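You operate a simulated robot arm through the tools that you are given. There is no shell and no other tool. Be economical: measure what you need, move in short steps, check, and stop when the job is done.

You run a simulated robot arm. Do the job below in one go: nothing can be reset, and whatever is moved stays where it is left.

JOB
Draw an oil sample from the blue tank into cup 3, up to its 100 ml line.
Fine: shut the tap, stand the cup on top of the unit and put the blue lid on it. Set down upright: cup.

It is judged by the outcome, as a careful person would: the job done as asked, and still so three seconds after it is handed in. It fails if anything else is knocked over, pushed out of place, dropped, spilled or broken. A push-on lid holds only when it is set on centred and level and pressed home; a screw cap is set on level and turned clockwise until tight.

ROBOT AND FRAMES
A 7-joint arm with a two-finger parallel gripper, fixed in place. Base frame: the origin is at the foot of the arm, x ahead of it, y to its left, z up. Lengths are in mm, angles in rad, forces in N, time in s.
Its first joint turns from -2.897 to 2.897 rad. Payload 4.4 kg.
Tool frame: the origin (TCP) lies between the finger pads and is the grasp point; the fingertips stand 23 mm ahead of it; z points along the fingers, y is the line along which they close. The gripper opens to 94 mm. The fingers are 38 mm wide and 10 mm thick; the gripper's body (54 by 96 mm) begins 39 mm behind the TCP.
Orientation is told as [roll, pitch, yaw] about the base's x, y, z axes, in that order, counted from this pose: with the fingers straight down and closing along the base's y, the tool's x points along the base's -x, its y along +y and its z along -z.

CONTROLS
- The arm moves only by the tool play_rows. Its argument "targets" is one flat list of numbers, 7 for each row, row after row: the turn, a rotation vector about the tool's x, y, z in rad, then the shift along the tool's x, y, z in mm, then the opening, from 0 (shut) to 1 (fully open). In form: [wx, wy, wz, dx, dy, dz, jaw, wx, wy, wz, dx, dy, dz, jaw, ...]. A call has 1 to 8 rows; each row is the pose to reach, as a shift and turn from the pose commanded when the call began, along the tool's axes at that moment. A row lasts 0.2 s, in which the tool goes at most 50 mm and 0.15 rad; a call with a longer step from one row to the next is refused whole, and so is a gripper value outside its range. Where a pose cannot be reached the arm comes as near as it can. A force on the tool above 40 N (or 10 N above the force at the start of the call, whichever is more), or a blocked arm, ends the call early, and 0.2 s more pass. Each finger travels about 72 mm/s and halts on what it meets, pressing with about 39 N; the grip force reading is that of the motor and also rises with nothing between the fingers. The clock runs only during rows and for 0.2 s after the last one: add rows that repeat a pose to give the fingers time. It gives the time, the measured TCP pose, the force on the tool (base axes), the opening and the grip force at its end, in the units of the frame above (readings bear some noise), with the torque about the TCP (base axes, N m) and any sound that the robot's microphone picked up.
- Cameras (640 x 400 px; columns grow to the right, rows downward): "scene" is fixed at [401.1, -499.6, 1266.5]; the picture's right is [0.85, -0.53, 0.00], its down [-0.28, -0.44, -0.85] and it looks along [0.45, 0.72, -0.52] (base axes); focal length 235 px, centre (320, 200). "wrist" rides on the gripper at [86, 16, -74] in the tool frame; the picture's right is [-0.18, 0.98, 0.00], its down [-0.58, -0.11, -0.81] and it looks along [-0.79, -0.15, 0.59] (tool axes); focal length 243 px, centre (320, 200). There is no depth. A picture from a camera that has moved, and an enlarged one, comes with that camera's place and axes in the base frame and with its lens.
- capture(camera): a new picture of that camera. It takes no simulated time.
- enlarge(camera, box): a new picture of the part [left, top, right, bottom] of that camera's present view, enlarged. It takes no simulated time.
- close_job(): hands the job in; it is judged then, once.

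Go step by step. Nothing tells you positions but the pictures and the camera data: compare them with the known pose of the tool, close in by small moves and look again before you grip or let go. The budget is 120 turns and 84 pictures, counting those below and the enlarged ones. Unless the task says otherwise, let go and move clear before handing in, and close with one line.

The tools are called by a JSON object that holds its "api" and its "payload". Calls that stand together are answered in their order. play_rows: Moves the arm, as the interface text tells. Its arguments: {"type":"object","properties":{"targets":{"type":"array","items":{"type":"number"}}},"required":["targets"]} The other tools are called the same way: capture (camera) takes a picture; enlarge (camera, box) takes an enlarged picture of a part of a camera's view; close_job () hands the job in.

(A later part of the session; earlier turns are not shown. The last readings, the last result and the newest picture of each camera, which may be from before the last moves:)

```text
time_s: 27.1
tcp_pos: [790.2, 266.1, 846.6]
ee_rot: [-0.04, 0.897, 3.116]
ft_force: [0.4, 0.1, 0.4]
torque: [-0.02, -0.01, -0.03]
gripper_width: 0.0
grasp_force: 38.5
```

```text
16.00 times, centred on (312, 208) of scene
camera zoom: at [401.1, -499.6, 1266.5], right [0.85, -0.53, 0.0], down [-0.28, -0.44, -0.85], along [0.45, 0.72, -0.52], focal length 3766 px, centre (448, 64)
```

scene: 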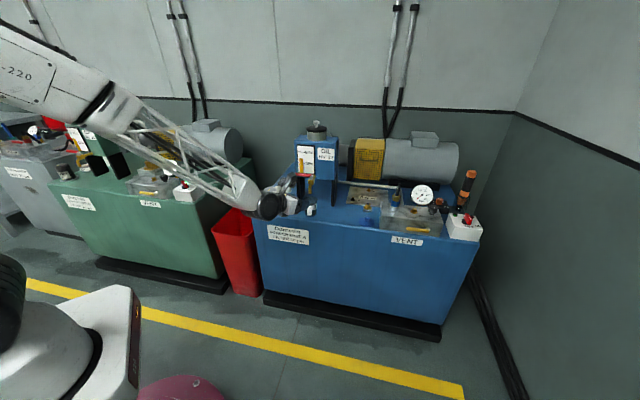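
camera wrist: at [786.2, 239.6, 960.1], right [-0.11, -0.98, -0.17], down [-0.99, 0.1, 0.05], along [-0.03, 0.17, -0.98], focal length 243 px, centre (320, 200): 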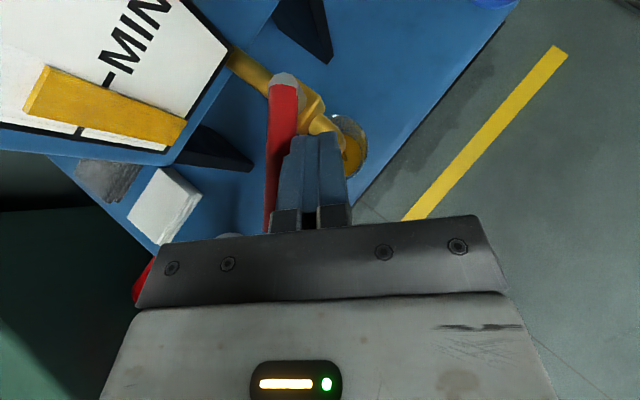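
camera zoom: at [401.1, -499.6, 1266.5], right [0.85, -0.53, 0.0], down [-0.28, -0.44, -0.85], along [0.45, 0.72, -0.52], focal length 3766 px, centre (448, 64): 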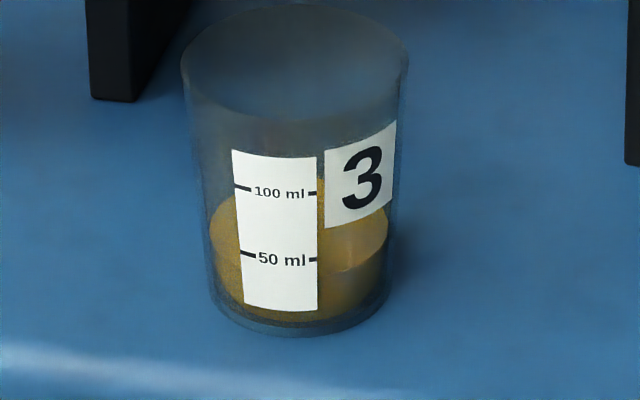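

The flow has stopped at this angle with about 42 ml in. I'll re-cage the lever with a narrower opening so I can move it both ways finely.

{"api": "play_rows", "payload": {"targets": [0, 0, 0, -28, 1, -35, 0, 0, 0, 0, -28, -17, -35, 0.45, 0, 0, 0, -28, -17, -35, 0.45, 0, 0, 0, -28, -17, -35, 0.45, 0, 0, 0, -14, -17, -17, 0.45, 0, 0, 0, 0, -17, 0, 0.45]}}

{"api": "capture", "payload": {"camera": "wrist"}}

```text
time_s: 28.2
tcp_pos: [754.4, 288.1, 844.4]
ee_rot: [-0.043, 0.897, 3.12]
ft_force: [-22.1, 20.4, 11.4]
torque: [0.33, -0.33, 1.28]
gripper_width: 51.2
grasp_force: 10.2
stopped in row 5: the force on the tool passed its limit at 104 N (the readings are from after the stop); the commanded pose is now the measured one
```

```text
38 pictures are left
camera wrist: at [749.7, 268.8, 959.9], right [-0.1, -0.98, -0.17], down [-0.99, 0.1, 0.05], along [-0.03, 0.17, -0.98], focal length 243 px, centre (320, 200)
```

wrist: 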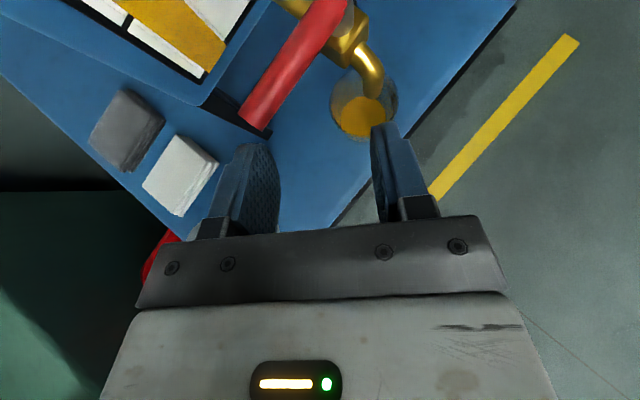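

{"api": "play_rows", "payload": {"targets": [0, 0, 0, -9, 0, -12, 0.55, 0, 0, 0, -9, -11, -12, 0.65, 0, 0, 0, -9, -11, -12, 0.65, 0, 0, 0, 9, -11, 12, 0.65, 0, 0, 0, 26, -11, 33, 0.65]}}

{"api": "capture", "payload": {"camera": "wrist"}}

```text
time_s: 29.4
tcp_pos: [795.8, 297.3, 846.3]
ee_rot: [-0.039, 0.896, 3.12]
ft_force: [-0.4, -0.7, 0.0]
torque: [-0.02, 0.02, 0.02]
gripper_width: 61.3
grasp_force: 0.0
```

```text
37 pictures are left
camera wrist: at [791.8, 278.3, 960.5], right [-0.11, -0.98, -0.17], down [-0.99, 0.1, 0.05], along [-0.03, 0.17, -0.98], focal length 243 px, centre (320, 200)
```

wrist: 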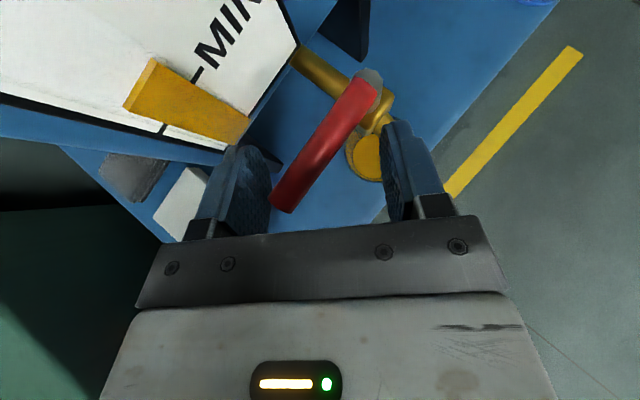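

{"api": "play_rows", "payload": {"targets": [0, 0, 0, -3, 8, -3, 0.65, 0, 0, 0, -5, 16, -6, 0.65, 0, 0, 0, -8, 24, -9, 0.65, 0, 0, 0, -8, 24, -9, 0.65, 0, 0, 0, -8, 24, -9, 0.65, 0, 0, 0, -8, 24, -9, 0.65, 0, 0, 0, -8, 24, -9, 0.65, 0, 0, 0, -8, 24, -9, 0.65]}}

{"api": "enlarge", "payload": {"camera": "scene", "box": [292, 196, 332, 221]}}

```text
time_s: 31.2
tcp_pos: [784.5, 276.0, 845.0]
ee_rot: [-0.04, 0.895, 3.117]
ft_force: [-0.4, -0.1, -0.6]
torque: [0.02, -0.01, -0.01]
gripper_width: 60.9
grasp_force: 0.0
```

```text
16.00 times, centred on (312, 208) of scene
camera zoom: at [401.1, -499.6, 1266.5], right [0.85, -0.53, 0.0], down [-0.28, -0.44, -0.85], along [0.45, 0.72, -0.52], focal length 3766 px, centre (448, 64)
```

zoom: 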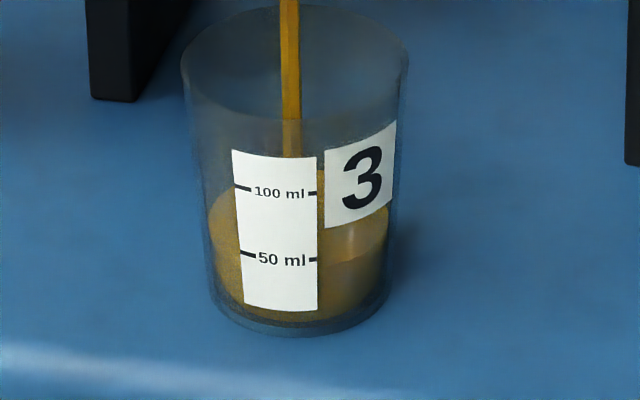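

{"api": "play_rows", "payload": {"targets": [0, 0, 0, -2, 5, -2, 0.65, 0, 0, 0, -2, 5, -2, 0.65, 0, 0, 0, -2, 5, -2, 0.65, 0, 0, 0, -2, 5, -2, 0.65, 0, 0, 0, -2, 5, -2, 0.65, 0, 0, 0, -2, 5, -2, 0.65, 0, 0, 0, -2, 5, -2, 0.65]}}

{"api": "enlarge", "payload": {"camera": "scene", "box": [292, 196, 332, 221]}}

```text
time_s: 32.8
tcp_pos: [781.2, 269.9, 843.7]
ee_rot: [-0.041, 0.896, 3.121]
ft_force: [-0.4, -0.4, 0.0]
torque: [0.0, -0.04, 0.01]
gripper_width: 60.8
grasp_force: 0.1
```

```text
16.00 times, centred on (312, 208) of scene
camera zoom: at [401.1, -499.6, 1266.5], right [0.85, -0.53, 0.0], down [-0.28, -0.44, -0.85], along [0.45, 0.72, -0.52], focal length 3766 px, centre (448, 64)
```

zoom: 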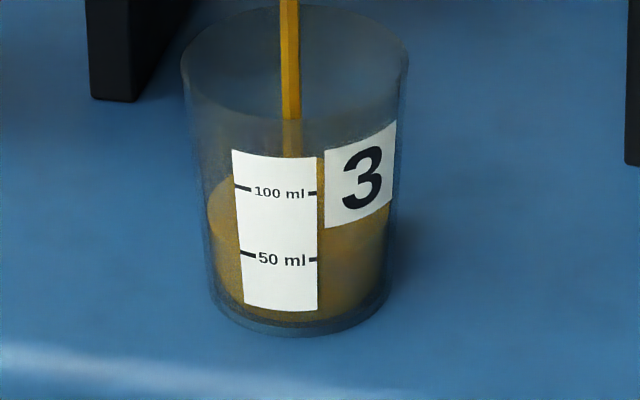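

{"api": "play_rows", "payload": {"targets": [0, 0, 0, 0, 0, 0, 0.65, 0, 0, 0, 0, 0, 0, 0.65, 0, 0, 0, 0, 0, 0, 0.65, 0, 0, 0, 0, 0, 0, 0.65, 0, 0, 0, 0, 0, 0, 0.65, 0, 0, 0, 0, 0, 0, 0.65, 0, 0, 0, 0, 0, 0, 0.65, 0, 0, 0, 0, 0, 0, 0.65]}}

{"api": "enlarge", "payload": {"camera": "scene", "box": [292, 196, 332, 221]}}

```text
time_s: 34.6
tcp_pos: [781.0, 269.3, 843.5]
ee_rot: [-0.039, 0.896, 3.12]
ft_force: [-0.6, 0.4, -0.7]
torque: [-0.01, 0.0, 0.01]
gripper_width: 61.0
grasp_force: 0.0
```

```text
16.00 times, centred on (312, 208) of scene
camera zoom: at [401.1, -499.6, 1266.5], right [0.85, -0.53, 0.0], down [-0.28, -0.44, -0.85], along [0.45, 0.72, -0.52], focal length 3766 px, centre (448, 64)
```

zoom: 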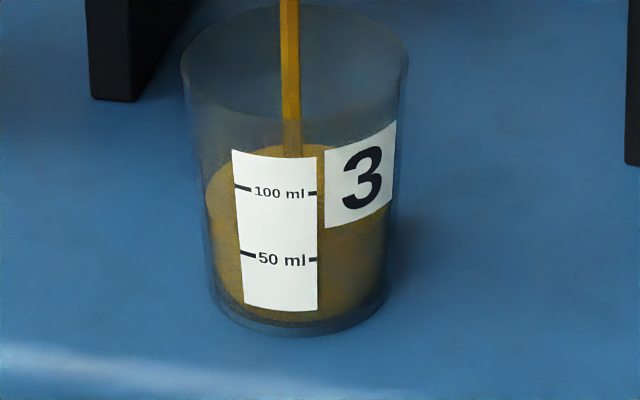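

{"api": "play_rows", "payload": {"targets": [0, 0, 0, 0, 0, 0, 0.65, 0, 0, 0, 0, 0, 0, 0.65, 0, 0, 0, 0, 0, 0, 0.65, 0, 0, 0, 0, 0, 0, 0.65, 0, 0, 0, 0, 0, 0, 0.65, 0, 0, 0, 0, 0, 0, 0.65, 0, 0, 0, 0, 0, 0, 0.65, 0, 0, 0, 0, 0, 0, 0.65]}}

{"api": "play_rows", "payload": {"targets": [0, 0, 0, 0, 0, 0, 0.65, 0, 0, 0, 0, 0, 0, 0.65, 0, 0, 0, 0, 0, 0, 0.65, 0, 0, 0, 0, 0, 0, 0.65, 0, 0, 0, 0, 0, 0, 0.65, 0, 0, 0, 0, 0, 0, 0.65, 0, 0, 0, 0, 0, 0, 0.65]}}

{"api": "enlarge", "payload": {"camera": "scene", "box": [292, 196, 332, 221]}}

```text
time_s: 36.4
tcp_pos: [781.4, 269.9, 845.0]
ee_rot: [-0.04, 0.894, 3.119]
ft_force: [-0.4, 0.0, 0.8]
torque: [-0.02, 0.01, 0.03]
gripper_width: 61.1
grasp_force: 0.1
```

```text
time_s: 38.0
tcp_pos: [780.5, 268.8, 843.5]
ee_rot: [-0.042, 0.895, 3.12]
ft_force: [-0.1, 0.7, -0.6]
torque: [-0.02, 0.03, -0.01]
gripper_width: 61.1
grasp_force: 0.1
```

```text
16.00 times, centred on (312, 208) of scene
camera zoom: at [401.1, -499.6, 1266.5], right [0.85, -0.53, 0.0], down [-0.28, -0.44, -0.85], along [0.45, 0.72, -0.52], focal length 3766 px, centre (448, 64)
```

zoom: 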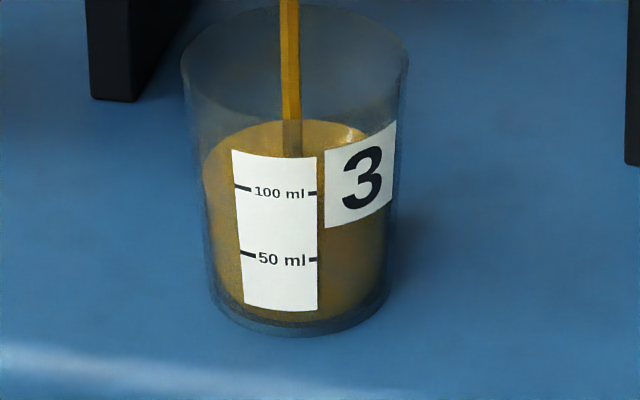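

{"api": "play_rows", "payload": {"targets": [0, 0, 0, 0, 0, 0, 0.65, 0, 0, 0, 0, 0, 0, 0.65, 0, 0, 0, 0, 0, 0, 0.65, 0, 0, 0, 0, 0, 0, 0.65, 0, 0, 0, 0, 0, 0, 0.65, 0, 0, 0, 0, 0, 0, 0.65, 0, 0, 0, 0, 0, 0, 0.65, 0, 0, 0, 0, 0, 0, 0.65]}}

{"api": "enlarge", "payload": {"camera": "scene", "box": [302, 197, 322, 212]}}

```text
time_s: 39.8
tcp_pos: [780.7, 269.2, 842.4]
ee_rot: [-0.039, 0.896, 3.119]
ft_force: [-0.4, 0.3, -0.1]
torque: [0.02, 0.04, 0.03]
gripper_width: 61.2
grasp_force: 0.1
```

```text
16.00 times, centred on (312, 204) of scene
camera zoom: at [401.1, -499.6, 1266.5], right [0.85, -0.53, 0.0], down [-0.28, -0.44, -0.85], along [0.45, 0.72, -0.52], focal length 3766 px, centre (448, 128)
```

zoom: 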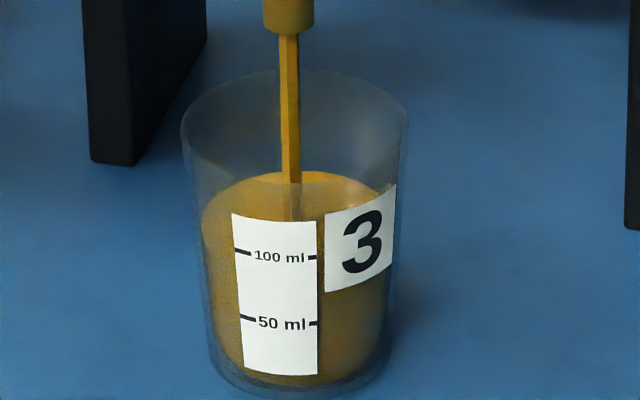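

{"api": "play_rows", "payload": {"targets": [0, 0, 0, 0, 0, 0, 0.65, 0, 0, 0, 0, 0, 0, 0.65, 0, 0, 0, 0, 0, 0, 0.65, 0, 0, 0, 0, 0, 0, 0.65, 0, 0, 0, 0, 0, 0, 0.65]}}

{"api": "enlarge", "payload": {"camera": "scene", "box": [306, 198, 318, 210]}}

```text
time_s: 41.0
tcp_pos: [782.1, 269.7, 841.8]
ee_rot: [-0.041, 0.895, 3.119]
ft_force: [-1.1, 0.1, -0.1]
torque: [0.0, -0.02, 0.02]
gripper_width: 61.2
grasp_force: 0.1
```

```text
16.00 times, centred on (312, 204) of scene
camera zoom: at [401.1, -499.6, 1266.5], right [0.85, -0.53, 0.0], down [-0.28, -0.44, -0.85], along [0.45, 0.72, -0.52], focal length 3766 px, centre (448, 136)
```

zoom: 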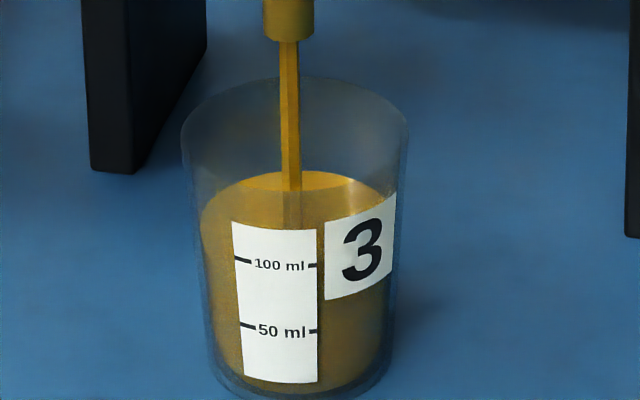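

About 95 ml by my reading. I'll wait 0.4 s more and then push the lever shut.

{"api": "play_rows", "payload": {"targets": [0, 0, 0, 0, 0, 0, 0.65, 0, 0, 0, 0, 0, 0, 0.65, 0, 0, 0, 6, -25, 8, 0.65, 0, 0, 0, 6, -38, 8, 0.65, 0, 0, 0, 6, -40, 8, 0.65]}}

{"api": "enlarge", "payload": {"camera": "scene", "box": [306, 198, 318, 210]}}

{"api": "capture", "payload": {"camera": "wrist"}}

```text
time_s: 42.2
tcp_pos: [789.9, 308.7, 845.9]
ee_rot: [-0.039, 0.896, 3.119]
ft_force: [-1.9, -0.7, 0.8]
torque: [-0.07, 0.02, -0.07]
gripper_width: 61.5
grasp_force: 0.7
```

```text
16.00 times, centred on (312, 204) of scene
camera zoom: at [401.1, -499.6, 1266.5], right [0.85, -0.53, 0.0], down [-0.28, -0.44, -0.85], along [0.45, 0.72, -0.52], focal length 3766 px, centre (448, 136)
```

zoom: 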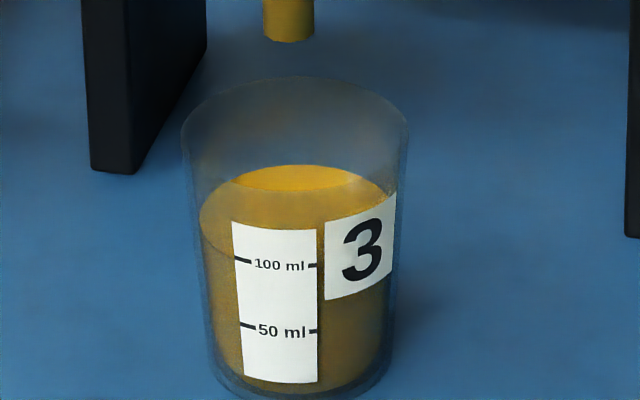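

```text
29 pictures are left
camera wrist: at [786.7, 289.0, 958.5], right [-0.11, -0.98, -0.17], down [-0.99, 0.1, 0.05], along [-0.03, 0.17, -0.98], focal length 243 px, centre (320, 200)
```

wrist: 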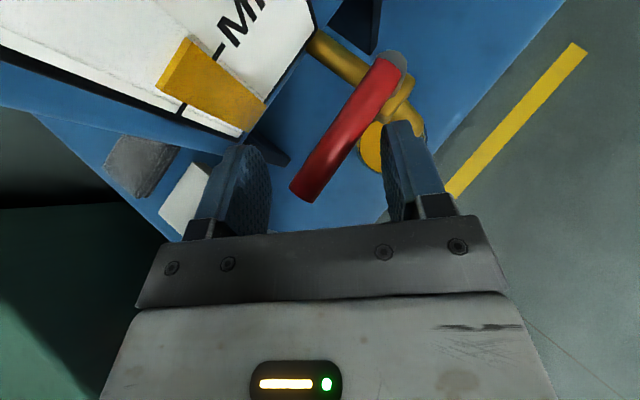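

The oil sits right on the 100 ml line, the stream has stopped and the lever is back at its closed angle. I'll withdraw the hand and return to a pose in front of the cup.

{"api": "play_rows", "payload": {"targets": [0, 0, 0, -12, 2, -15, 0.65, 0, 0, 0, -37, 2, -47, 0.65]}}

{"api": "play_rows", "payload": {"targets": [0.102, 0, -0.082, -14, 26, 5, 0.9, 0.204, 0, -0.163, -28.6, 52, 10, 0.9, 0.306, 0, -0.245, -43, 78, 15, 0.9, 0.408, 0, -0.327, -57, 104, 20, 0.9, 0.51, 0, -0.408, -71.5, 130, 25, 0.9, 0.612, 0, -0.49, -85.8, 157, 30, 0.9]}}

{"api": "enlarge", "payload": {"camera": "scene", "box": [260, 140, 356, 220]}}

```text
time_s: 42.8
tcp_pos: [732.1, 305.4, 844.7]
ee_rot: [-0.04, 0.896, 3.12]
ft_force: [0.1, 0.2, 0.3]
torque: [-0.01, -0.01, 0.01]
gripper_width: 61.1
grasp_force: 0.1
```

```text
time_s: 44.2
tcp_pos: [677.7, 200.8, 746.0]
ee_rot: [0.049, 0.616, -2.601]
ft_force: [-0.3, 0.1, 1.1]
torque: [-0.02, 0.05, 0.0]
gripper_width: 84.5
grasp_force: 0.0
out of reach, approached as far as the arm can: row 3, 4, 5, 6
```

```text
5.00 times, centred on (308, 180) of scene
camera zoom: at [401.1, -499.6, 1266.5], right [0.85, -0.53, 0.0], down [-0.28, -0.44, -0.85], along [0.45, 0.72, -0.52], focal length 1177 px, centre (380, 300)
```

zoom: 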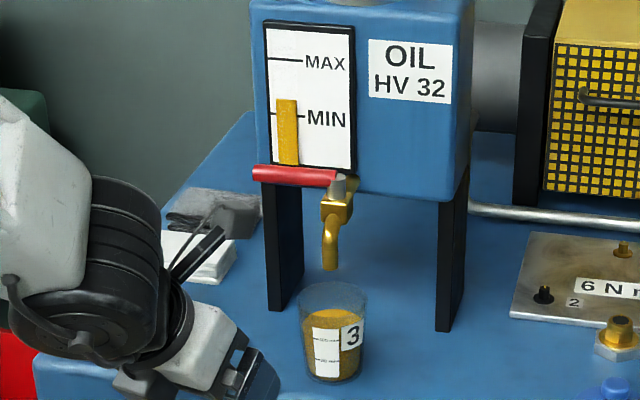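

{"api": "play_rows", "payload": {"targets": [0, 0.1, 0, 0, 0, 0, 0.9, 0, 0.2, 0, 0, 0, 0, 0.9]}}

```text
time_s: 44.8
tcp_pos: [677.1, 201.4, 742.6]
ee_rot: [0.039, 0.747, -2.577]
ft_force: [-1.0, 0.2, 0.5]
torque: [0.01, 0.02, -0.01]
gripper_width: 84.7
grasp_force: 0.1
out of reach, approached as far as the arm can: row 2
```

{"api": "play_rows", "payload": {"targets": [0, 0, 0, 10, 25, 5, 0.9, 0, 0, 0, 20, 50, 10, 0.9]}}

{"api": "capture", "payload": {"camera": "scene"}}

```text
time_s: 45.4
tcp_pos: [722.5, 170.9, 748.5]
ee_rot: [0.036, 0.749, -2.58]
ft_force: [0.7, 0.0, 0.2]
torque: [0.01, 0.0, 0.03]
gripper_width: 84.4
grasp_force: 0.1
```

```text
27 pictures are left
```

scene: 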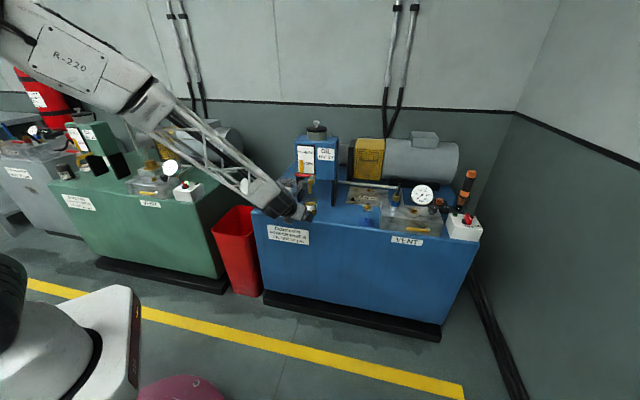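

{"api": "play_rows", "payload": {"targets": [0, 0.13, 0, 0, 0, 0, 0.9, 0, 0.26, 0, 0, 0, 0, 0.9, 0, 0.4, 0, 0, 0, 0, 0.9]}}

```text
time_s: 46.2
tcp_pos: [722.0, 171.0, 749.2]
ee_rot: [0.066, 1.151, -2.544]
ft_force: [-0.3, 0.1, -0.5]
torque: [0.02, 0.05, -0.01]
gripper_width: 84.5
grasp_force: 0.1
```

{"api": "play_rows", "payload": {"targets": [0.119, 0.04, -0.038, -15, 6, 4, 0.9, 0.238, 0.08, -0.077, -30.3, 12.2, 8.1, 0.9, 0.238, 0.08, -0.077, -30.3, 12.2, 8.1, 0.9]}}

{"api": "capture", "payload": {"camera": "wrist"}}

```text
time_s: 47.0
tcp_pos: [724.2, 157.8, 718.4]
ee_rot: [0.027, 1.225, -2.33]
ft_force: [0.4, 1.4, 0.1]
torque: [0.03, 0.02, -0.02]
gripper_width: 84.3
grasp_force: 0.1
```

```text
26 pictures are left
camera wrist: at [705.5, 117.0, 825.0], right [0.65, -0.74, -0.16], down [-0.75, -0.6, -0.27], along [0.1, 0.3, -0.95], focal length 243 px, centre (320, 200)
```

wrist: 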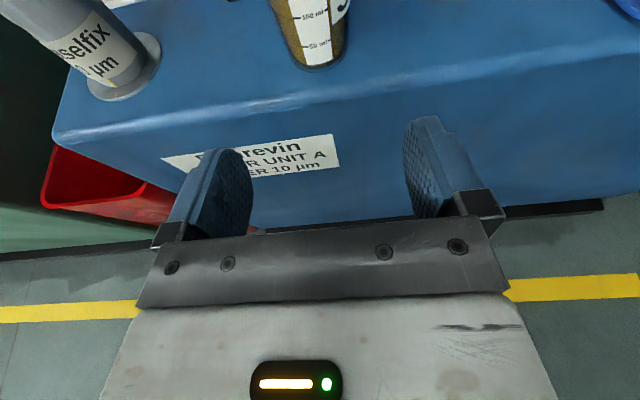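

{"api": "play_rows", "payload": {"targets": [0, 0, 0, 3, 0, 45, 0.92, 0, 0, 0, 14, 0, 85, 0.92, 0, 0, 0, 25, -0.5, 115, 0.92, 0, 0, 0, 35.3, -0.7, 139.3, 0.92]}}

{"api": "capture", "payload": {"camera": "wrist"}}

```text
time_s: 48.0
tcp_pos: [824.6, 261.4, 704.2]
ee_rot: [0.025, 1.227, -2.33]
ft_force: [-0.1, -1.1, -0.2]
torque: [-0.01, -0.01, 0.01]
gripper_width: 86.6
grasp_force: 0.1
```

```text
25 pictures are left
camera wrist: at [805.5, 220.9, 811.5], right [0.65, -0.74, -0.16], down [-0.75, -0.6, -0.27], along [0.1, 0.3, -0.95], focal length 243 px, centre (320, 200)
```

wrist: 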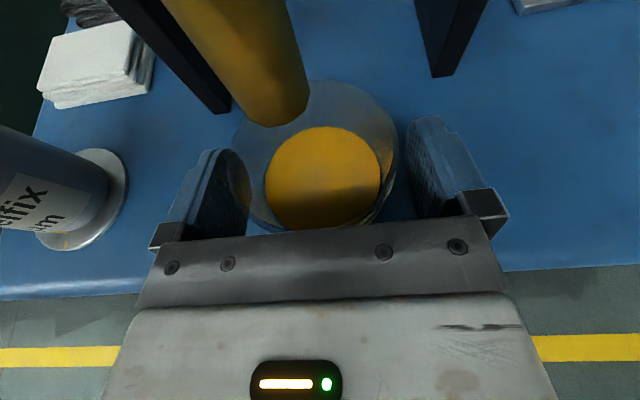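

{"api": "play_rows", "payload": {"targets": [0, 0, 0, 0, 0, 0, 0.75, 0, 0, 0, 0, 0, 0, 0.65, 0, 0, 0, 0, 0, 0, 0.55, 0, 0, 0, 0, 0, 0, 0.45, 0, 0, 0, 0, 0, 0, 0.45]}}

{"api": "play_rows", "payload": {"targets": [0, 0, 0, 5, 0, -2, 0.45, 0, 0, 0, 10, 2, -3.6, 0.45, 0, 0, 0, 10, 12, -3.6, 0.45, 0, 0, 0, 10, 28, -3.6, 0.45, 0, 0, 0, 10, 46, -3.6, 0.45, 0, 0, 0, 10, 64, -3.6, 0.45, 0, 0, 0, 10, 82, -3.6, 0.45, 0, 0, 0, 10, 98, -3.6, 0.45]}}

{"api": "enlarge", "payload": {"camera": "scene", "box": [280, 150, 376, 220]}}

```text
time_s: 49.2
tcp_pos: [822.9, 260.6, 704.5]
ee_rot: [0.027, 1.227, -2.329]
ft_force: [0.6, 0.3, -0.2]
torque: [-0.02, -0.01, 0.03]
gripper_width: 58.6
grasp_force: 38.6
```

```text
time_s: 51.0
tcp_pos: [891.7, 190.5, 719.3]
ee_rot: [0.025, 1.224, -2.331]
ft_force: [-0.3, -0.6, -1.3]
torque: [-0.03, -0.02, 0.01]
gripper_width: 58.5
grasp_force: 39.0
```

```text
5.71 times, centred on (328, 185) of scene
camera zoom: at [401.1, -499.6, 1266.5], right [0.85, -0.53, 0.0], down [-0.28, -0.44, -0.85], along [0.45, 0.72, -0.52], focal length 1345 px, centre (274, 286)
```

zoom: 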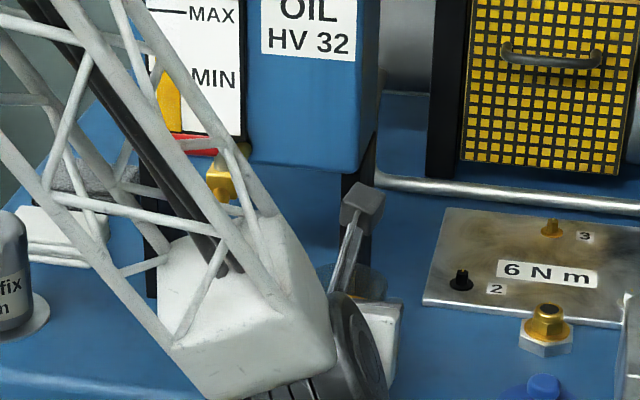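

{"api": "play_rows", "payload": {"targets": [0, 0, 0, 2.7, 0, 7.5, 0.45, 0, 0, 0, -4, 0, 10, 0.45, 0, 0, 0, -9, 0, 11.7, 0.45, 0, 0, 0, -11, 0, 12.5, 0.45, 0, 0, 0, -11, 0, 12.5, 0.45]}}

```text
time_s: 52.2
tcp_pos: [901.1, 194.5, 703.9]
ee_rot: [0.027, 1.228, -2.327]
ft_force: [0.9, -1.9, 13.5]
torque: [-0.12, -0.07, 0.0]
gripper_width: 58.7
grasp_force: 39.1
```

{"api": "play_rows", "payload": {"targets": [0, 0, 0, 0.8, 0, -0.3, 0.45, 0, 0, 0, 0.8, 0, -0.3, 0.6, 0, 0, 0, 0.8, 0, -0.3, 0.75, 0, 0, 0, 0.8, 0, -0.3, 0.9, 0, 0, 0, 0.8, 0, -0.3, 0.92]}}

{"api": "play_rows", "payload": {"targets": [0, 0, 0, -6, 0, -19, 0.92, 0, 0, 0, -16, 0, -50, 0.92, 0, 0, 0, -32, 0, -95, 0.92, 0, 0, 0, -32, 0, -140, 0.92]}}

{"api": "capture", "payload": {"camera": "wrist"}}

{"api": "enlarge", "payload": {"camera": "scene", "box": [300, 160, 396, 230]}}

```text
time_s: 53.4
tcp_pos: [898.7, 196.3, 703.6]
ee_rot: [0.024, 1.225, -2.331]
ft_force: [-0.3, -0.5, 0.1]
torque: [-0.01, -0.01, 0.02]
gripper_width: 86.6
grasp_force: 0.1
```

```text
time_s: 54.4
tcp_pos: [797.6, 92.9, 720.0]
ee_rot: [0.026, 1.223, -2.335]
ft_force: [-0.1, -0.2, -0.5]
torque: [0.01, 0.0, 0.0]
gripper_width: 86.5
grasp_force: 0.1
```

```text
23 pictures are left
camera wrist: at [780.1, 52.9, 827.5], right [0.65, -0.74, -0.17], down [-0.75, -0.6, -0.27], along [0.1, 0.3, -0.95], focal length 243 px, centre (320, 200)
```

wrist: 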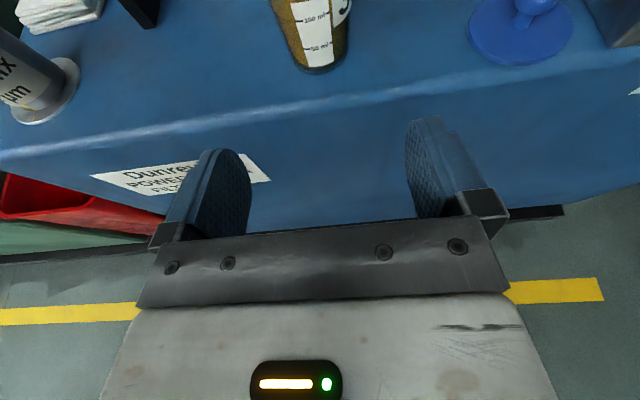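

```text
5.71 times, centred on (348, 195) of scene
camera zoom: at [401.1, -499.6, 1266.5], right [0.85, -0.53, 0.0], down [-0.28, -0.44, -0.85], along [0.45, 0.72, -0.52], focal length 1345 px, centre (160, 229)
```

zoom: 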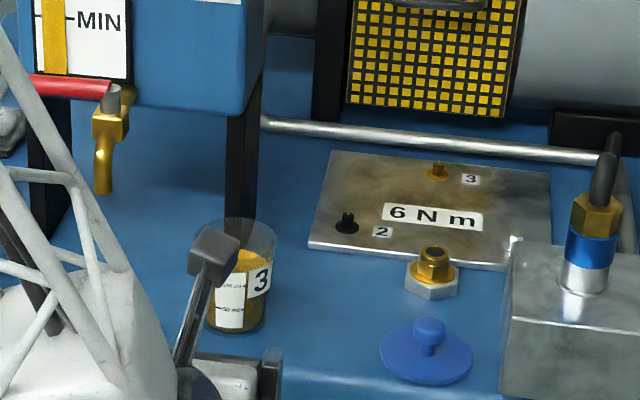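

The cup stands filled on the deck at about (902, 198). Next is the lid near (1001, 79): I'll raise the hand and turn it to approach the knob along azimuth ≈0.3 with a steep tilt, keeping clear of the VENT block.

{"api": "play_rows", "payload": {"targets": [-0.114, 0, 0.041, 24, 21, -1, 0.6, -0.228, 0, 0.082, 47, 42, -2, 0.6, -0.342, 0, 0.123, 71, 64, -3, 0.6, -0.456, 0, 0.164, 94, 85, -4, 0.6]}}

{"api": "play_rows", "payload": {"targets": [0, -0.13, 0, 0, 0, 0, 0.5, 0, -0.26, 0, 0, 0, 0, 0.5, 0, -0.39, 0, 0, 0, 0, 0.5, 0, -0.52, 0, 0, 0, 0, 0.5, 0, -0.62, 0, 0, 0, 0, 0.5]}}

{"api": "capture", "payload": {"camera": "wrist"}}

```text
time_s: 55.4
tcp_pos: [877.3, 55.1, 808.6]
ee_rot: [0.023, 1.23, -2.821]
ft_force: [-0.9, 0.3, -0.3]
torque: [-0.02, 0.01, 0.0]
gripper_width: 56.3
grasp_force: 0.1
```

```text
time_s: 56.6
tcp_pos: [875.6, 54.4, 805.9]
ee_rot: [0.008, 0.599, -2.833]
ft_force: [-2.9, -1.2, -3.6]
torque: [0.04, -0.26, -0.03]
gripper_width: 46.9
grasp_force: 0.1
```

```text
21 pictures are left
camera wrist: at [907.8, 48.6, 916.7], right [0.15, -0.98, -0.1], down [-0.93, -0.17, 0.34], along [-0.35, 0.04, -0.94], focal length 243 px, centre (320, 200)
```

wrist: 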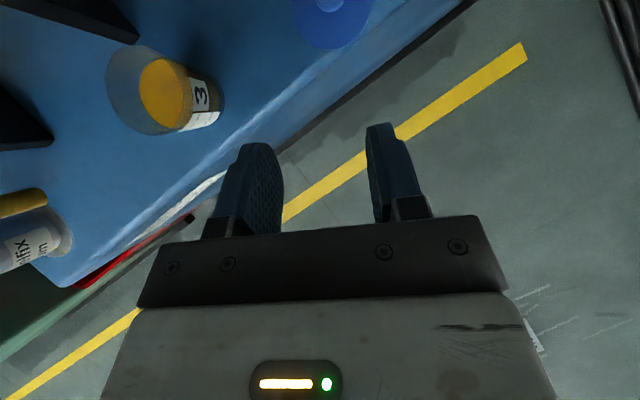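

{"api": "play_rows", "payload": {"targets": [0, 0, 0, 19, 4, 31, 0.5, 0, 0, 0, 38, 8.5, 63, 0.5, 0, 0, 0, 56, 13, 94, 0.5]}}

{"api": "capture", "payload": {"camera": "wrist"}}

{"api": "enlarge", "payload": {"camera": "scene", "box": [330, 170, 410, 230]}}

```text
time_s: 57.4
tcp_pos: [980.6, 69.7, 765.4]
ee_rot: [0.01, 0.608, -2.834]
ft_force: [0.5, -0.7, 0.7]
torque: [0.02, 0.0, 0.01]
gripper_width: 47.2
grasp_force: 0.0
```

```text
20 pictures are left
camera wrist: at [1012.5, 63.1, 876.8], right [0.15, -0.98, -0.1], down [-0.93, -0.17, 0.33], along [-0.34, 0.04, -0.94], focal length 243 px, centre (320, 200)
```

wrist: 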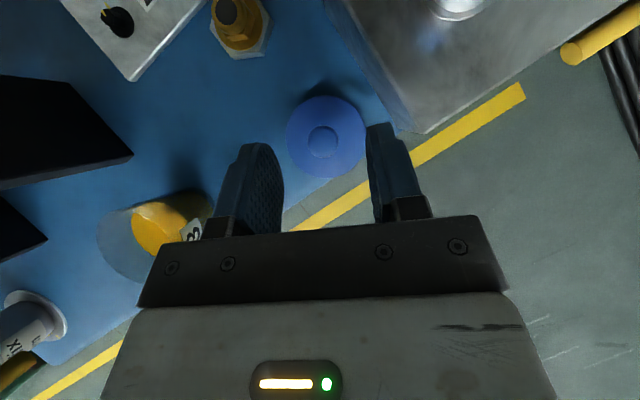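

```text
6.67 times, centred on (370, 200) of scene
camera zoom: at [401.1, -499.6, 1266.5], right [0.85, -0.53, 0.0], down [-0.28, -0.44, -0.85], along [0.45, 0.72, -0.52], focal length 1569 px, centre (-13, 200)
```

zoom: 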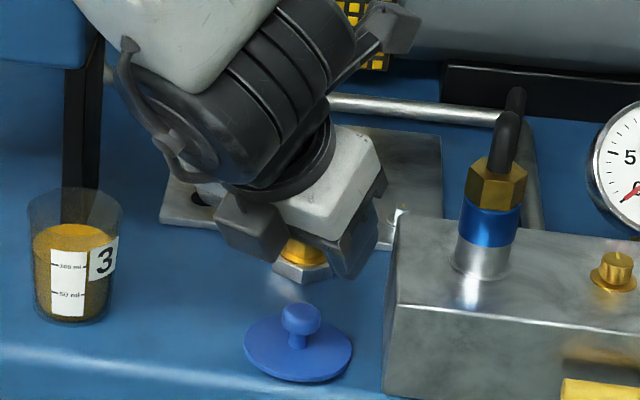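

The knob axis is at about (991.5, 76), with its top near z 693. I'll descend in two stages and check alignment in between.

{"api": "play_rows", "payload": {"targets": [0, 0, 0, 1, -2.7, 26, 0.5, 0, 0, 0, -14.5, -2.7, 42.5, 0.5]}}

{"api": "capture", "payload": {"camera": "wrist"}}

{"api": "enlarge", "payload": {"camera": "scene", "box": [350, 185, 400, 220]}}

```text
time_s: 58.0
tcp_pos: [990.9, 75.5, 725.4]
ee_rot: [0.01, 0.611, -2.835]
ft_force: [-1.1, -1.2, 0.2]
torque: [0.0, 0.04, 0.01]
gripper_width: 47.1
grasp_force: 0.1
```

```text
18 pictures are left
camera wrist: at [1021.9, 69.1, 837.2], right [0.15, -0.98, -0.1], down [-0.93, -0.17, 0.33], along [-0.34, 0.04, -0.94], focal length 243 px, centre (320, 200)
```

wrist: 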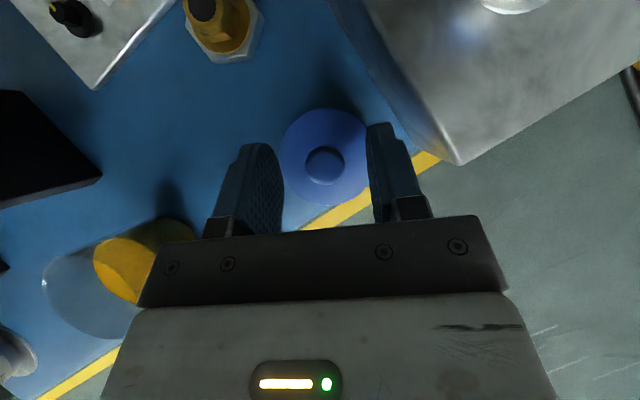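

```text
11.43 times, centred on (375, 202) of scene
camera zoom: at [401.1, -499.6, 1266.5], right [0.85, -0.53, 0.0], down [-0.28, -0.44, -0.85], along [0.45, 0.72, -0.52], focal length 2690 px, centre (-309, 171)
```

zoom: 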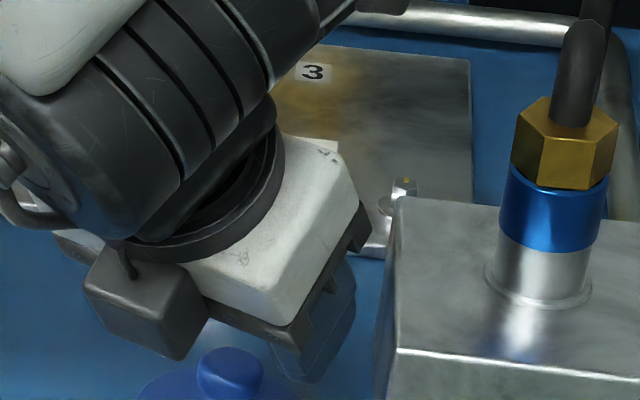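

{"api": "play_rows", "payload": {"targets": [0, 0, 0, -7, 0, 10, 0.5, 0, 0, 0, -14.3, 0, 21, 0.5, 0, 0, 0, -14.3, 0, 21, 0.5]}}

{"api": "capture", "payload": {"camera": "wrist"}}

```text
time_s: 58.8
tcp_pos: [988.6, 77.4, 699.6]
ee_rot: [0.009, 0.609, -2.832]
ft_force: [0.1, -1.0, 0.6]
torque: [0.05, -0.02, -0.02]
gripper_width: 47.2
grasp_force: 0.1
```

```text
16 pictures are left
camera wrist: at [1021.2, 71.3, 810.3], right [0.15, -0.98, -0.1], down [-0.93, -0.17, 0.33], along [-0.34, 0.04, -0.94], focal length 243 px, centre (320, 200)
```

wrist: 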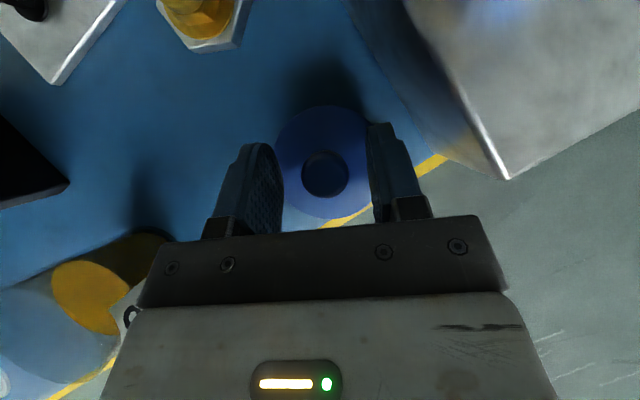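

{"api": "play_rows", "payload": {"targets": [0, 0, 0, 0, 0, 0, 0.4, 0, 0, 0, 0, 0, 0, 0.3, 0, 0, 0, 0, 0, 0, 0.2, 0, 0, 0, 0, 0, 0, 0.1, 0, 0, 0, 0, 0, 0, 0.1]}}

{"api": "capture", "payload": {"camera": "wrist"}}

```text
time_s: 60.0
tcp_pos: [988.8, 78.3, 698.0]
ee_rot: [0.01, 0.608, -2.833]
ft_force: [-0.9, 0.7, 2.4]
torque: [0.07, 0.07, 0.02]
gripper_width: 21.3
grasp_force: 39.1
```

```text
15 pictures are left
camera wrist: at [1021.1, 71.3, 810.2], right [0.15, -0.98, -0.1], down [-0.93, -0.17, 0.33], along [-0.34, 0.04, -0.94], focal length 243 px, centre (320, 200)
```

wrist: 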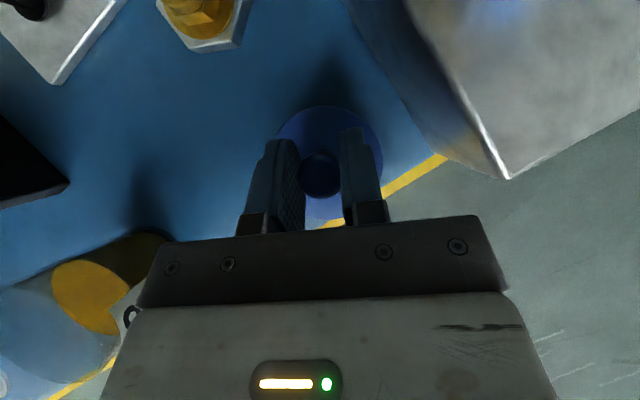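

{"api": "play_rows", "payload": {"targets": [0, 0, 0, 11.4, 0, -16.4, 0.1, 0, 0, 0, 28.5, 0, -41, 0.1, 0, 0, 0, 45.7, 0, -65.7, 0.1, 0, 0, 0, 45.7, 0, -65.7, 0.1]}}

{"api": "enlarge", "payload": {"camera": "scene", "box": [340, 160, 404, 215]}}

{"api": "capture", "payload": {"camera": "wrist"}}

```text
time_s: 61.0
tcp_pos: [989.3, 79.8, 778.4]
ee_rot: [0.01, 0.61, -2.834]
ft_force: [-0.1, 0.7, -0.8]
torque: [-0.02, -0.02, 0.01]
gripper_width: 21.9
grasp_force: 39.5
```

```text
7.27 times, centred on (372, 188) of scene
camera zoom: at [401.1, -499.6, 1266.5], right [0.85, -0.53, 0.0], down [-0.28, -0.44, -0.85], along [0.45, 0.72, -0.52], focal length 1712 px, centre (-58, 291)
```

zoom: 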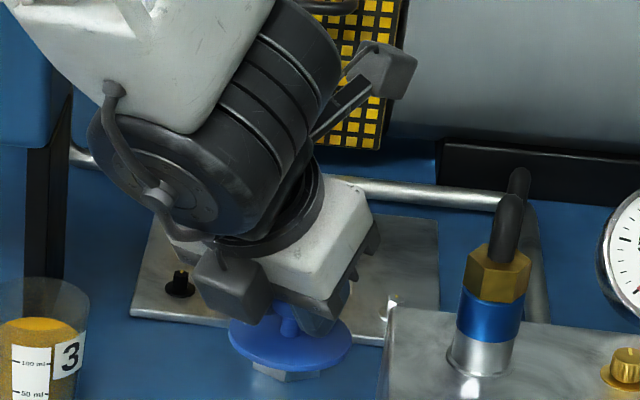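

```text
13 pictures are left
camera wrist: at [1020.5, 72.7, 889.7], right [0.15, -0.98, -0.1], down [-0.93, -0.17, 0.33], along [-0.34, 0.04, -0.94], focal length 243 px, centre (320, 200)
```

wrist: 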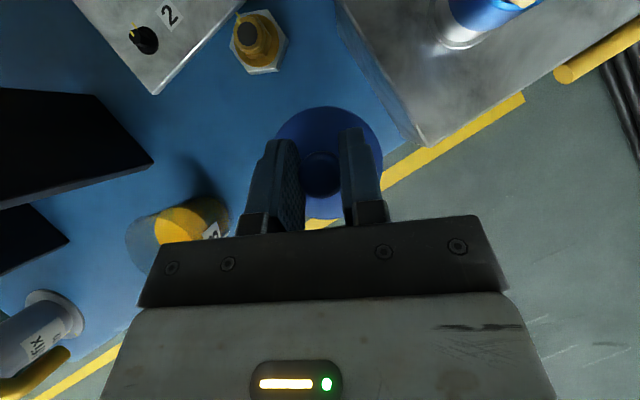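

The lid is held level, in the same place in the wrist view as before the lift. Moving it to hover above the cup.

{"api": "play_rows", "payload": {"targets": [0, 0, 0, 10.7, 0, -15.3, 0.1, 0, 0, 0, 1, -34, -22, 0.1, 0, 0, 0, -10, -70, -29, 0.1, 0, 0, 0, -20, -106, -36, 0.1, 0, 0, 0, -29.3, -142.3, -43.2, 0.1, 0, 0, 0, -29.3, -142.3, -43.2, 0.1]}}

{"api": "capture", "payload": {"camera": "wrist"}}

{"api": "enlarge", "payload": {"camera": "scene", "box": [306, 165, 366, 215]}}

```text
time_s: 62.4
tcp_pos: [899.6, 200.6, 794.2]
ee_rot: [0.008, 0.609, -2.834]
ft_force: [0.4, 0.8, 0.1]
torque: [-0.01, -0.01, 0.01]
gripper_width: 21.7
grasp_force: 38.9
```

```text
12 pictures are left
camera wrist: at [931.2, 194.7, 906.9], right [0.15, -0.98, -0.1], down [-0.93, -0.17, 0.33], along [-0.34, 0.04, -0.94], focal length 243 px, centre (320, 200)
```

wrist: 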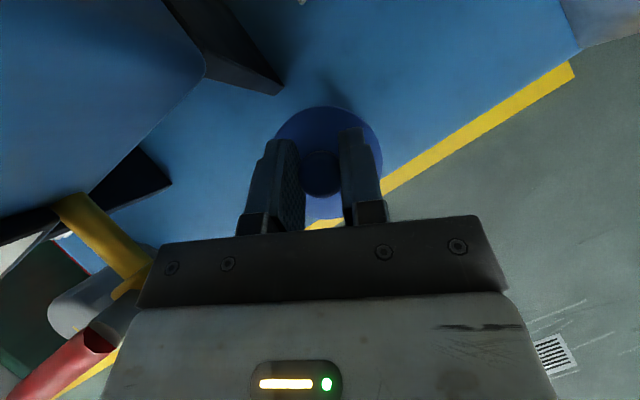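

```text
8.00 times, centred on (336, 190) of scene
camera zoom: at [401.1, -499.6, 1266.5], right [0.85, -0.53, 0.0], down [-0.28, -0.44, -0.85], along [0.45, 0.72, -0.52], focal length 1883 px, centre (192, 280)
```

zoom: 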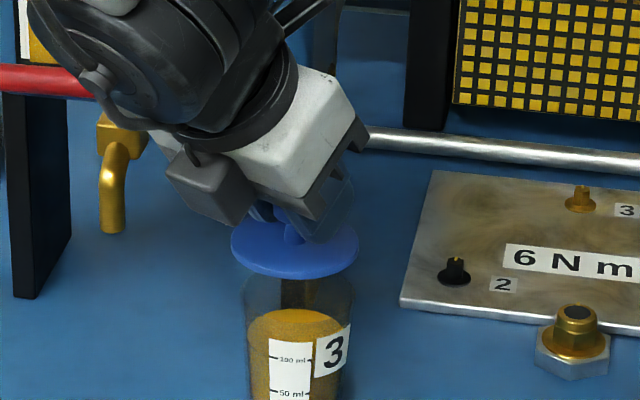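

{"api": "play_rows", "payload": {"targets": [0, 0, 0, -3.5, 1.6, 7.3, 0.1, 0, 0, 0, -3.5, 1.6, 7.3, 0.1]}}

{"api": "enlarge", "payload": {"camera": "scene", "box": [330, 186, 354, 206]}}

```text
time_s: 63.0
tcp_pos: [900.2, 199.3, 788.4]
ee_rot: [0.011, 0.609, -2.834]
ft_force: [0.3, 0.0, -0.3]
torque: [-0.03, -0.02, -0.01]
gripper_width: 21.3
grasp_force: 39.2
```

```text
16.00 times, centred on (342, 196) of scene
camera zoom: at [401.1, -499.6, 1266.5], right [0.85, -0.53, 0.0], down [-0.28, -0.44, -0.85], along [0.45, 0.72, -0.52], focal length 3766 px, centre (-32, 264)
```

zoom: 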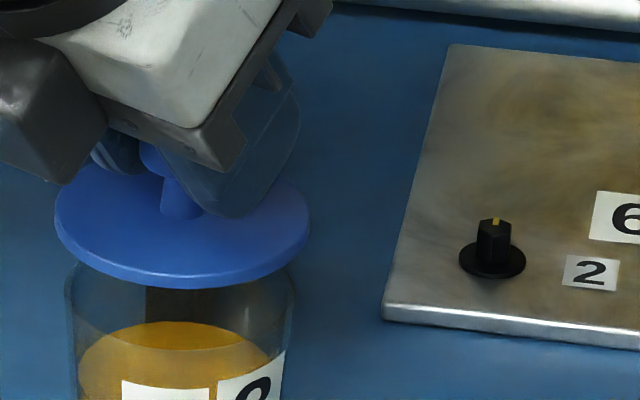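

Laterally the lid is centred in the scene view, but depth is uncertain. I'll shift aside so the wrist camera sees the whole cup rim beside the lid and measure it.

{"api": "play_rows", "payload": {"targets": [0, 0, 0, -14.4, 22, -10, 0.1, 0, 0, 0, -28.7, 44, -20, 0.1, 0, 0, 0, -43.1, 66.2, -30.1, 0.1, 0, 0, 0, -43.1, 66.2, -30.1, 0.1]}}

{"api": "enlarge", "payload": {"camera": "wrist", "box": [160, 30, 400, 220]}}

```text
time_s: 64.0
tcp_pos: [870.9, 117.7, 789.4]
ee_rot: [0.01, 0.609, -2.835]
ft_force: [1.0, 0.5, -0.3]
torque: [0.0, -0.01, 0.03]
gripper_width: 21.4
grasp_force: 38.8
```

```text
2.11 times, centred on (280, 125) of wrist
camera zoom: at [902.4, 111.4, 900.2], right [0.15, -0.98, -0.1], down [-0.93, -0.17, 0.33], along [-0.34, 0.04, -0.94], focal length 511 px, centre (404, 358)
```

zoom: 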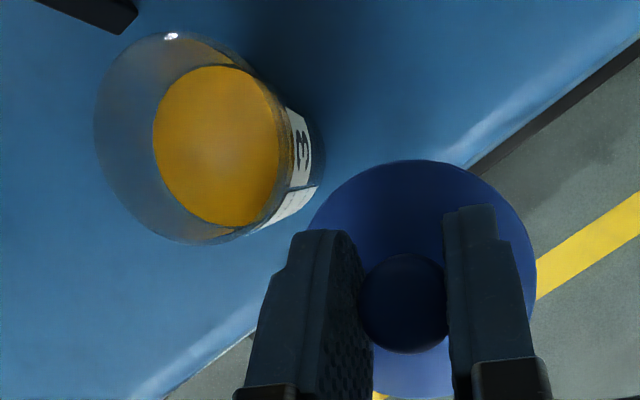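

Measured side by side, the hover point should shift about 2 mm back toward the front edge. Returning over the cup with that correction and lowering part-way.

{"api": "play_rows", "payload": {"targets": [0, 0, 0, 14, -22, 9.7, 0.1, 0, 0, 0, 28, -44, 19.4, 0.1, 0, 0, 0, 41.6, -65.2, 29, 0.1, 0, 0, 0, 38.2, -65.2, 34, 0.1, 0, 0, 0, 38.2, -65.2, 34, 0.1]}}

{"api": "enlarge", "payload": {"camera": "scene", "box": [330, 186, 354, 206]}}

```text
time_s: 65.2
tcp_pos: [899.6, 197.6, 780.2]
ee_rot: [0.009, 0.609, -2.833]
ft_force: [0.1, 0.7, 0.0]
torque: [-0.01, 0.0, 0.01]
gripper_width: 21.2
grasp_force: 39.3
```

```text
16.00 times, centred on (342, 196) of scene
camera zoom: at [401.1, -499.6, 1266.5], right [0.85, -0.53, 0.0], down [-0.28, -0.44, -0.85], along [0.45, 0.72, -0.52], focal length 3766 px, centre (-32, 264)
```

zoom: 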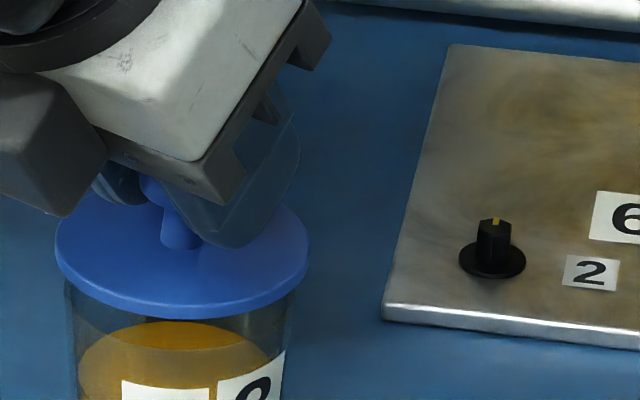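

{"api": "play_rows", "payload": {"targets": [0, 0, 0, -1, 0, 1.4, 0.1, 0, 0, 0, -2, 0, 2.9, 0.1, 0, 0, 0, -3, 0, 4.3, 0.1, 0, 0, 0, -4, 0, 5.7, 0.1, 0, 0, 0, -4, 0, 5.7, 0.1]}}

```text
time_s: 66.4
tcp_pos: [899.4, 196.9, 775.3]
ee_rot: [0.011, 0.609, -2.836]
ft_force: [-0.5, 0.6, 3.3]
torque: [0.09, -0.02, -0.01]
gripper_width: 21.7
grasp_force: 39.1
```

{"api": "play_rows", "payload": {"targets": [0, 0, 0, -0.6, 0, 0.8, 0.1, 0, 0, 0, -1.2, 0, 1.6, 0.1, 0, 0, 0, -1.2, 0, 1.6, 0.1]}}

{"api": "enlarge", "payload": {"camera": "scene", "box": [330, 190, 354, 210]}}

```text
time_s: 67.2
tcp_pos: [899.6, 198.6, 774.5]
ee_rot: [0.012, 0.611, -2.833]
ft_force: [1.7, 1.4, 13.7]
torque: [0.38, -0.21, 0.01]
gripper_width: 21.6
grasp_force: 39.2
```

```text
16.00 times, centred on (342, 200) of scene
camera zoom: at [401.1, -499.6, 1266.5], right [0.85, -0.53, 0.0], down [-0.28, -0.44, -0.85], along [0.45, 0.72, -0.52], focal length 3766 px, centre (-32, 200)
```

zoom: 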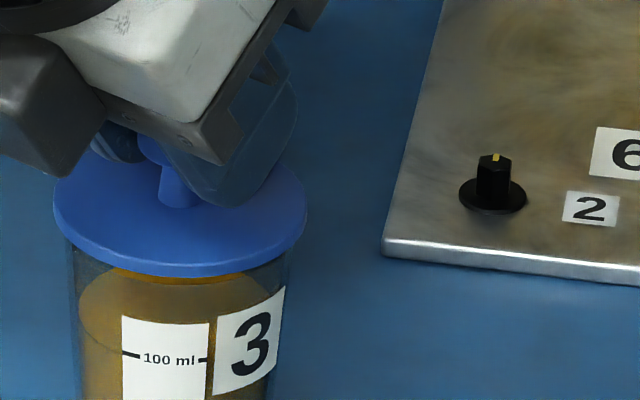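

The contact torque shows the plug touching the rim on the far side. I'll lift 2 mm, shift about 2 mm toward the front and lower again.

{"api": "play_rows", "payload": {"targets": [0, 0, 0, 1.2, 0, -1.6, 0.1, 0, 0, 0, -0.1, 1.4, -2.5, 0.1, 0, 0, 0, -0.6, 1.4, -1.7, 0.1, 0, 0, 0, -1.2, 1.4, -0.9, 0.1, 0, 0, 0, -1.2, 1.4, -0.9, 0.1]}}

```text
time_s: 68.4
tcp_pos: [898.2, 195.4, 772.4]
ee_rot: [0.011, 0.609, -2.835]
ft_force: [0.1, -0.5, 0.6]
torque: [-0.03, -0.02, 0.0]
gripper_width: 21.5
grasp_force: 39.3
```

{"api": "play_rows", "payload": {"targets": [0, 0, 0, -0.6, 0, 0.8, 0.1, 0, 0, 0, -1.15, 0, 1.64, 0.1, 0, 0, 0, -1.7, 0, 2.5, 0.1, 0, 0, 0, -1.7, 0, 2.5, 0.1]}}

```text
time_s: 69.4
tcp_pos: [898.6, 194.9, 769.4]
ee_rot: [0.011, 0.608, -2.832]
ft_force: [-0.2, 0.2, 0.1]
torque: [0.03, -0.03, 0.0]
gripper_width: 21.3
grasp_force: 38.8
```

{"api": "play_rows", "payload": {"targets": [0, 0, 0, -0.6, 0, 0.8, 0.1, 0, 0, 0, -1.15, 0, 1.64, 0.1, 0, 0, 0, -1.7, 0, 2.5, 0.1, 0, 0, 0, -1.7, 0, 2.5, 0.1]}}

{"api": "enlarge", "payload": {"camera": "scene", "box": [330, 190, 354, 210]}}

```text
time_s: 70.4
tcp_pos: [899.7, 197.1, 768.2]
ee_rot: [0.011, 0.61, -2.833]
ft_force: [-3.5, 2.8, 28.3]
torque: [0.32, 0.13, 0.07]
gripper_width: 21.5
grasp_force: 39.3
```

```text
16.00 times, centred on (342, 200) of scene
camera zoom: at [401.1, -499.6, 1266.5], right [0.85, -0.53, 0.0], down [-0.28, -0.44, -0.85], along [0.45, 0.72, -0.52], focal length 3766 px, centre (-32, 200)
```

zoom: 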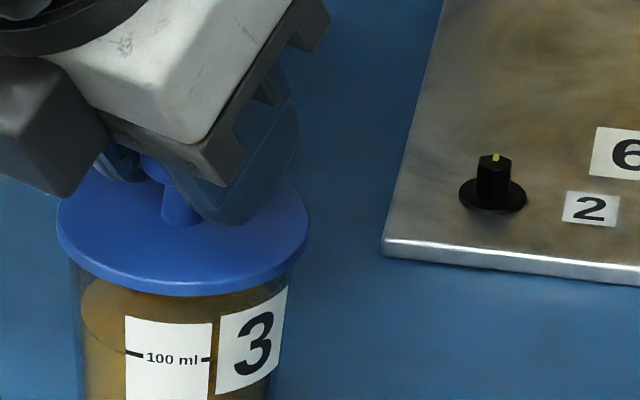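

The disc is now at the rim with 28 N; pressing a little further to seat it home.

{"api": "play_rows", "payload": {"targets": [0, 0, 0, -0.3, 0, 0.45, 0.1, 0, 0, 0, -0.6, 0, 0.9, 0.1, 0, 0, 0, -0.9, 0, 1.3, 0.1, 0, 0, 0, -0.9, 0, 1.3, 0.1]}}

```text
time_s: 71.0
tcp_pos: [900.7, 196.2, 769.2]
ee_rot: [0.01, 0.613, -2.833]
ft_force: [1.3, 1.2, 5.5]
torque: [0.14, -0.1, 0.01]
gripper_width: 21.4
grasp_force: 38.8
stopped in row 2: the force on the tool passed its limit at 42 N (the readings are from after the stop); the commanded pose is now the measured one
```

{"api": "play_rows", "payload": {"targets": [0, 0, 0, -0.6, 0, 0.8, 0.1, 0, 0, 0, -1.1, 0, 1.6, 0.1, 0, 0, 0, -1.7, 0, 2.4, 0.1, 0, 0, 0, -2.2, 0, 3.2, 0.1]}}

{"api": "enlarge", "payload": {"camera": "scene", "box": [330, 194, 346, 206]}}

```text
time_s: 71.9
tcp_pos: [901.2, 195.9, 768.2]
ee_rot: [0.011, 0.616, -2.833]
ft_force: [0.2, -0.3, 7.1]
torque: [0.07, 0.03, 0.02]
gripper_width: 21.5
grasp_force: 39.1
stopped in row 4: the force on the tool passed its limit at 43 N (the readings are from after the stop); the commanded pose is now the measured one
```

```text
16.00 times, centred on (338, 200) of scene
camera zoom: at [401.1, -499.6, 1266.5], right [0.85, -0.53, 0.0], down [-0.28, -0.44, -0.85], along [0.45, 0.72, -0.52], focal length 3766 px, centre (32, 200)
```

zoom: 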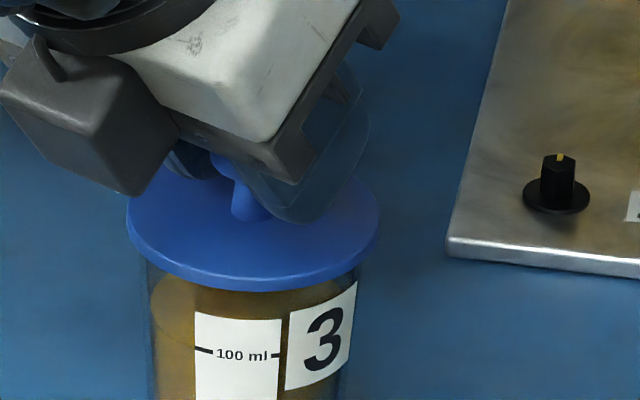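

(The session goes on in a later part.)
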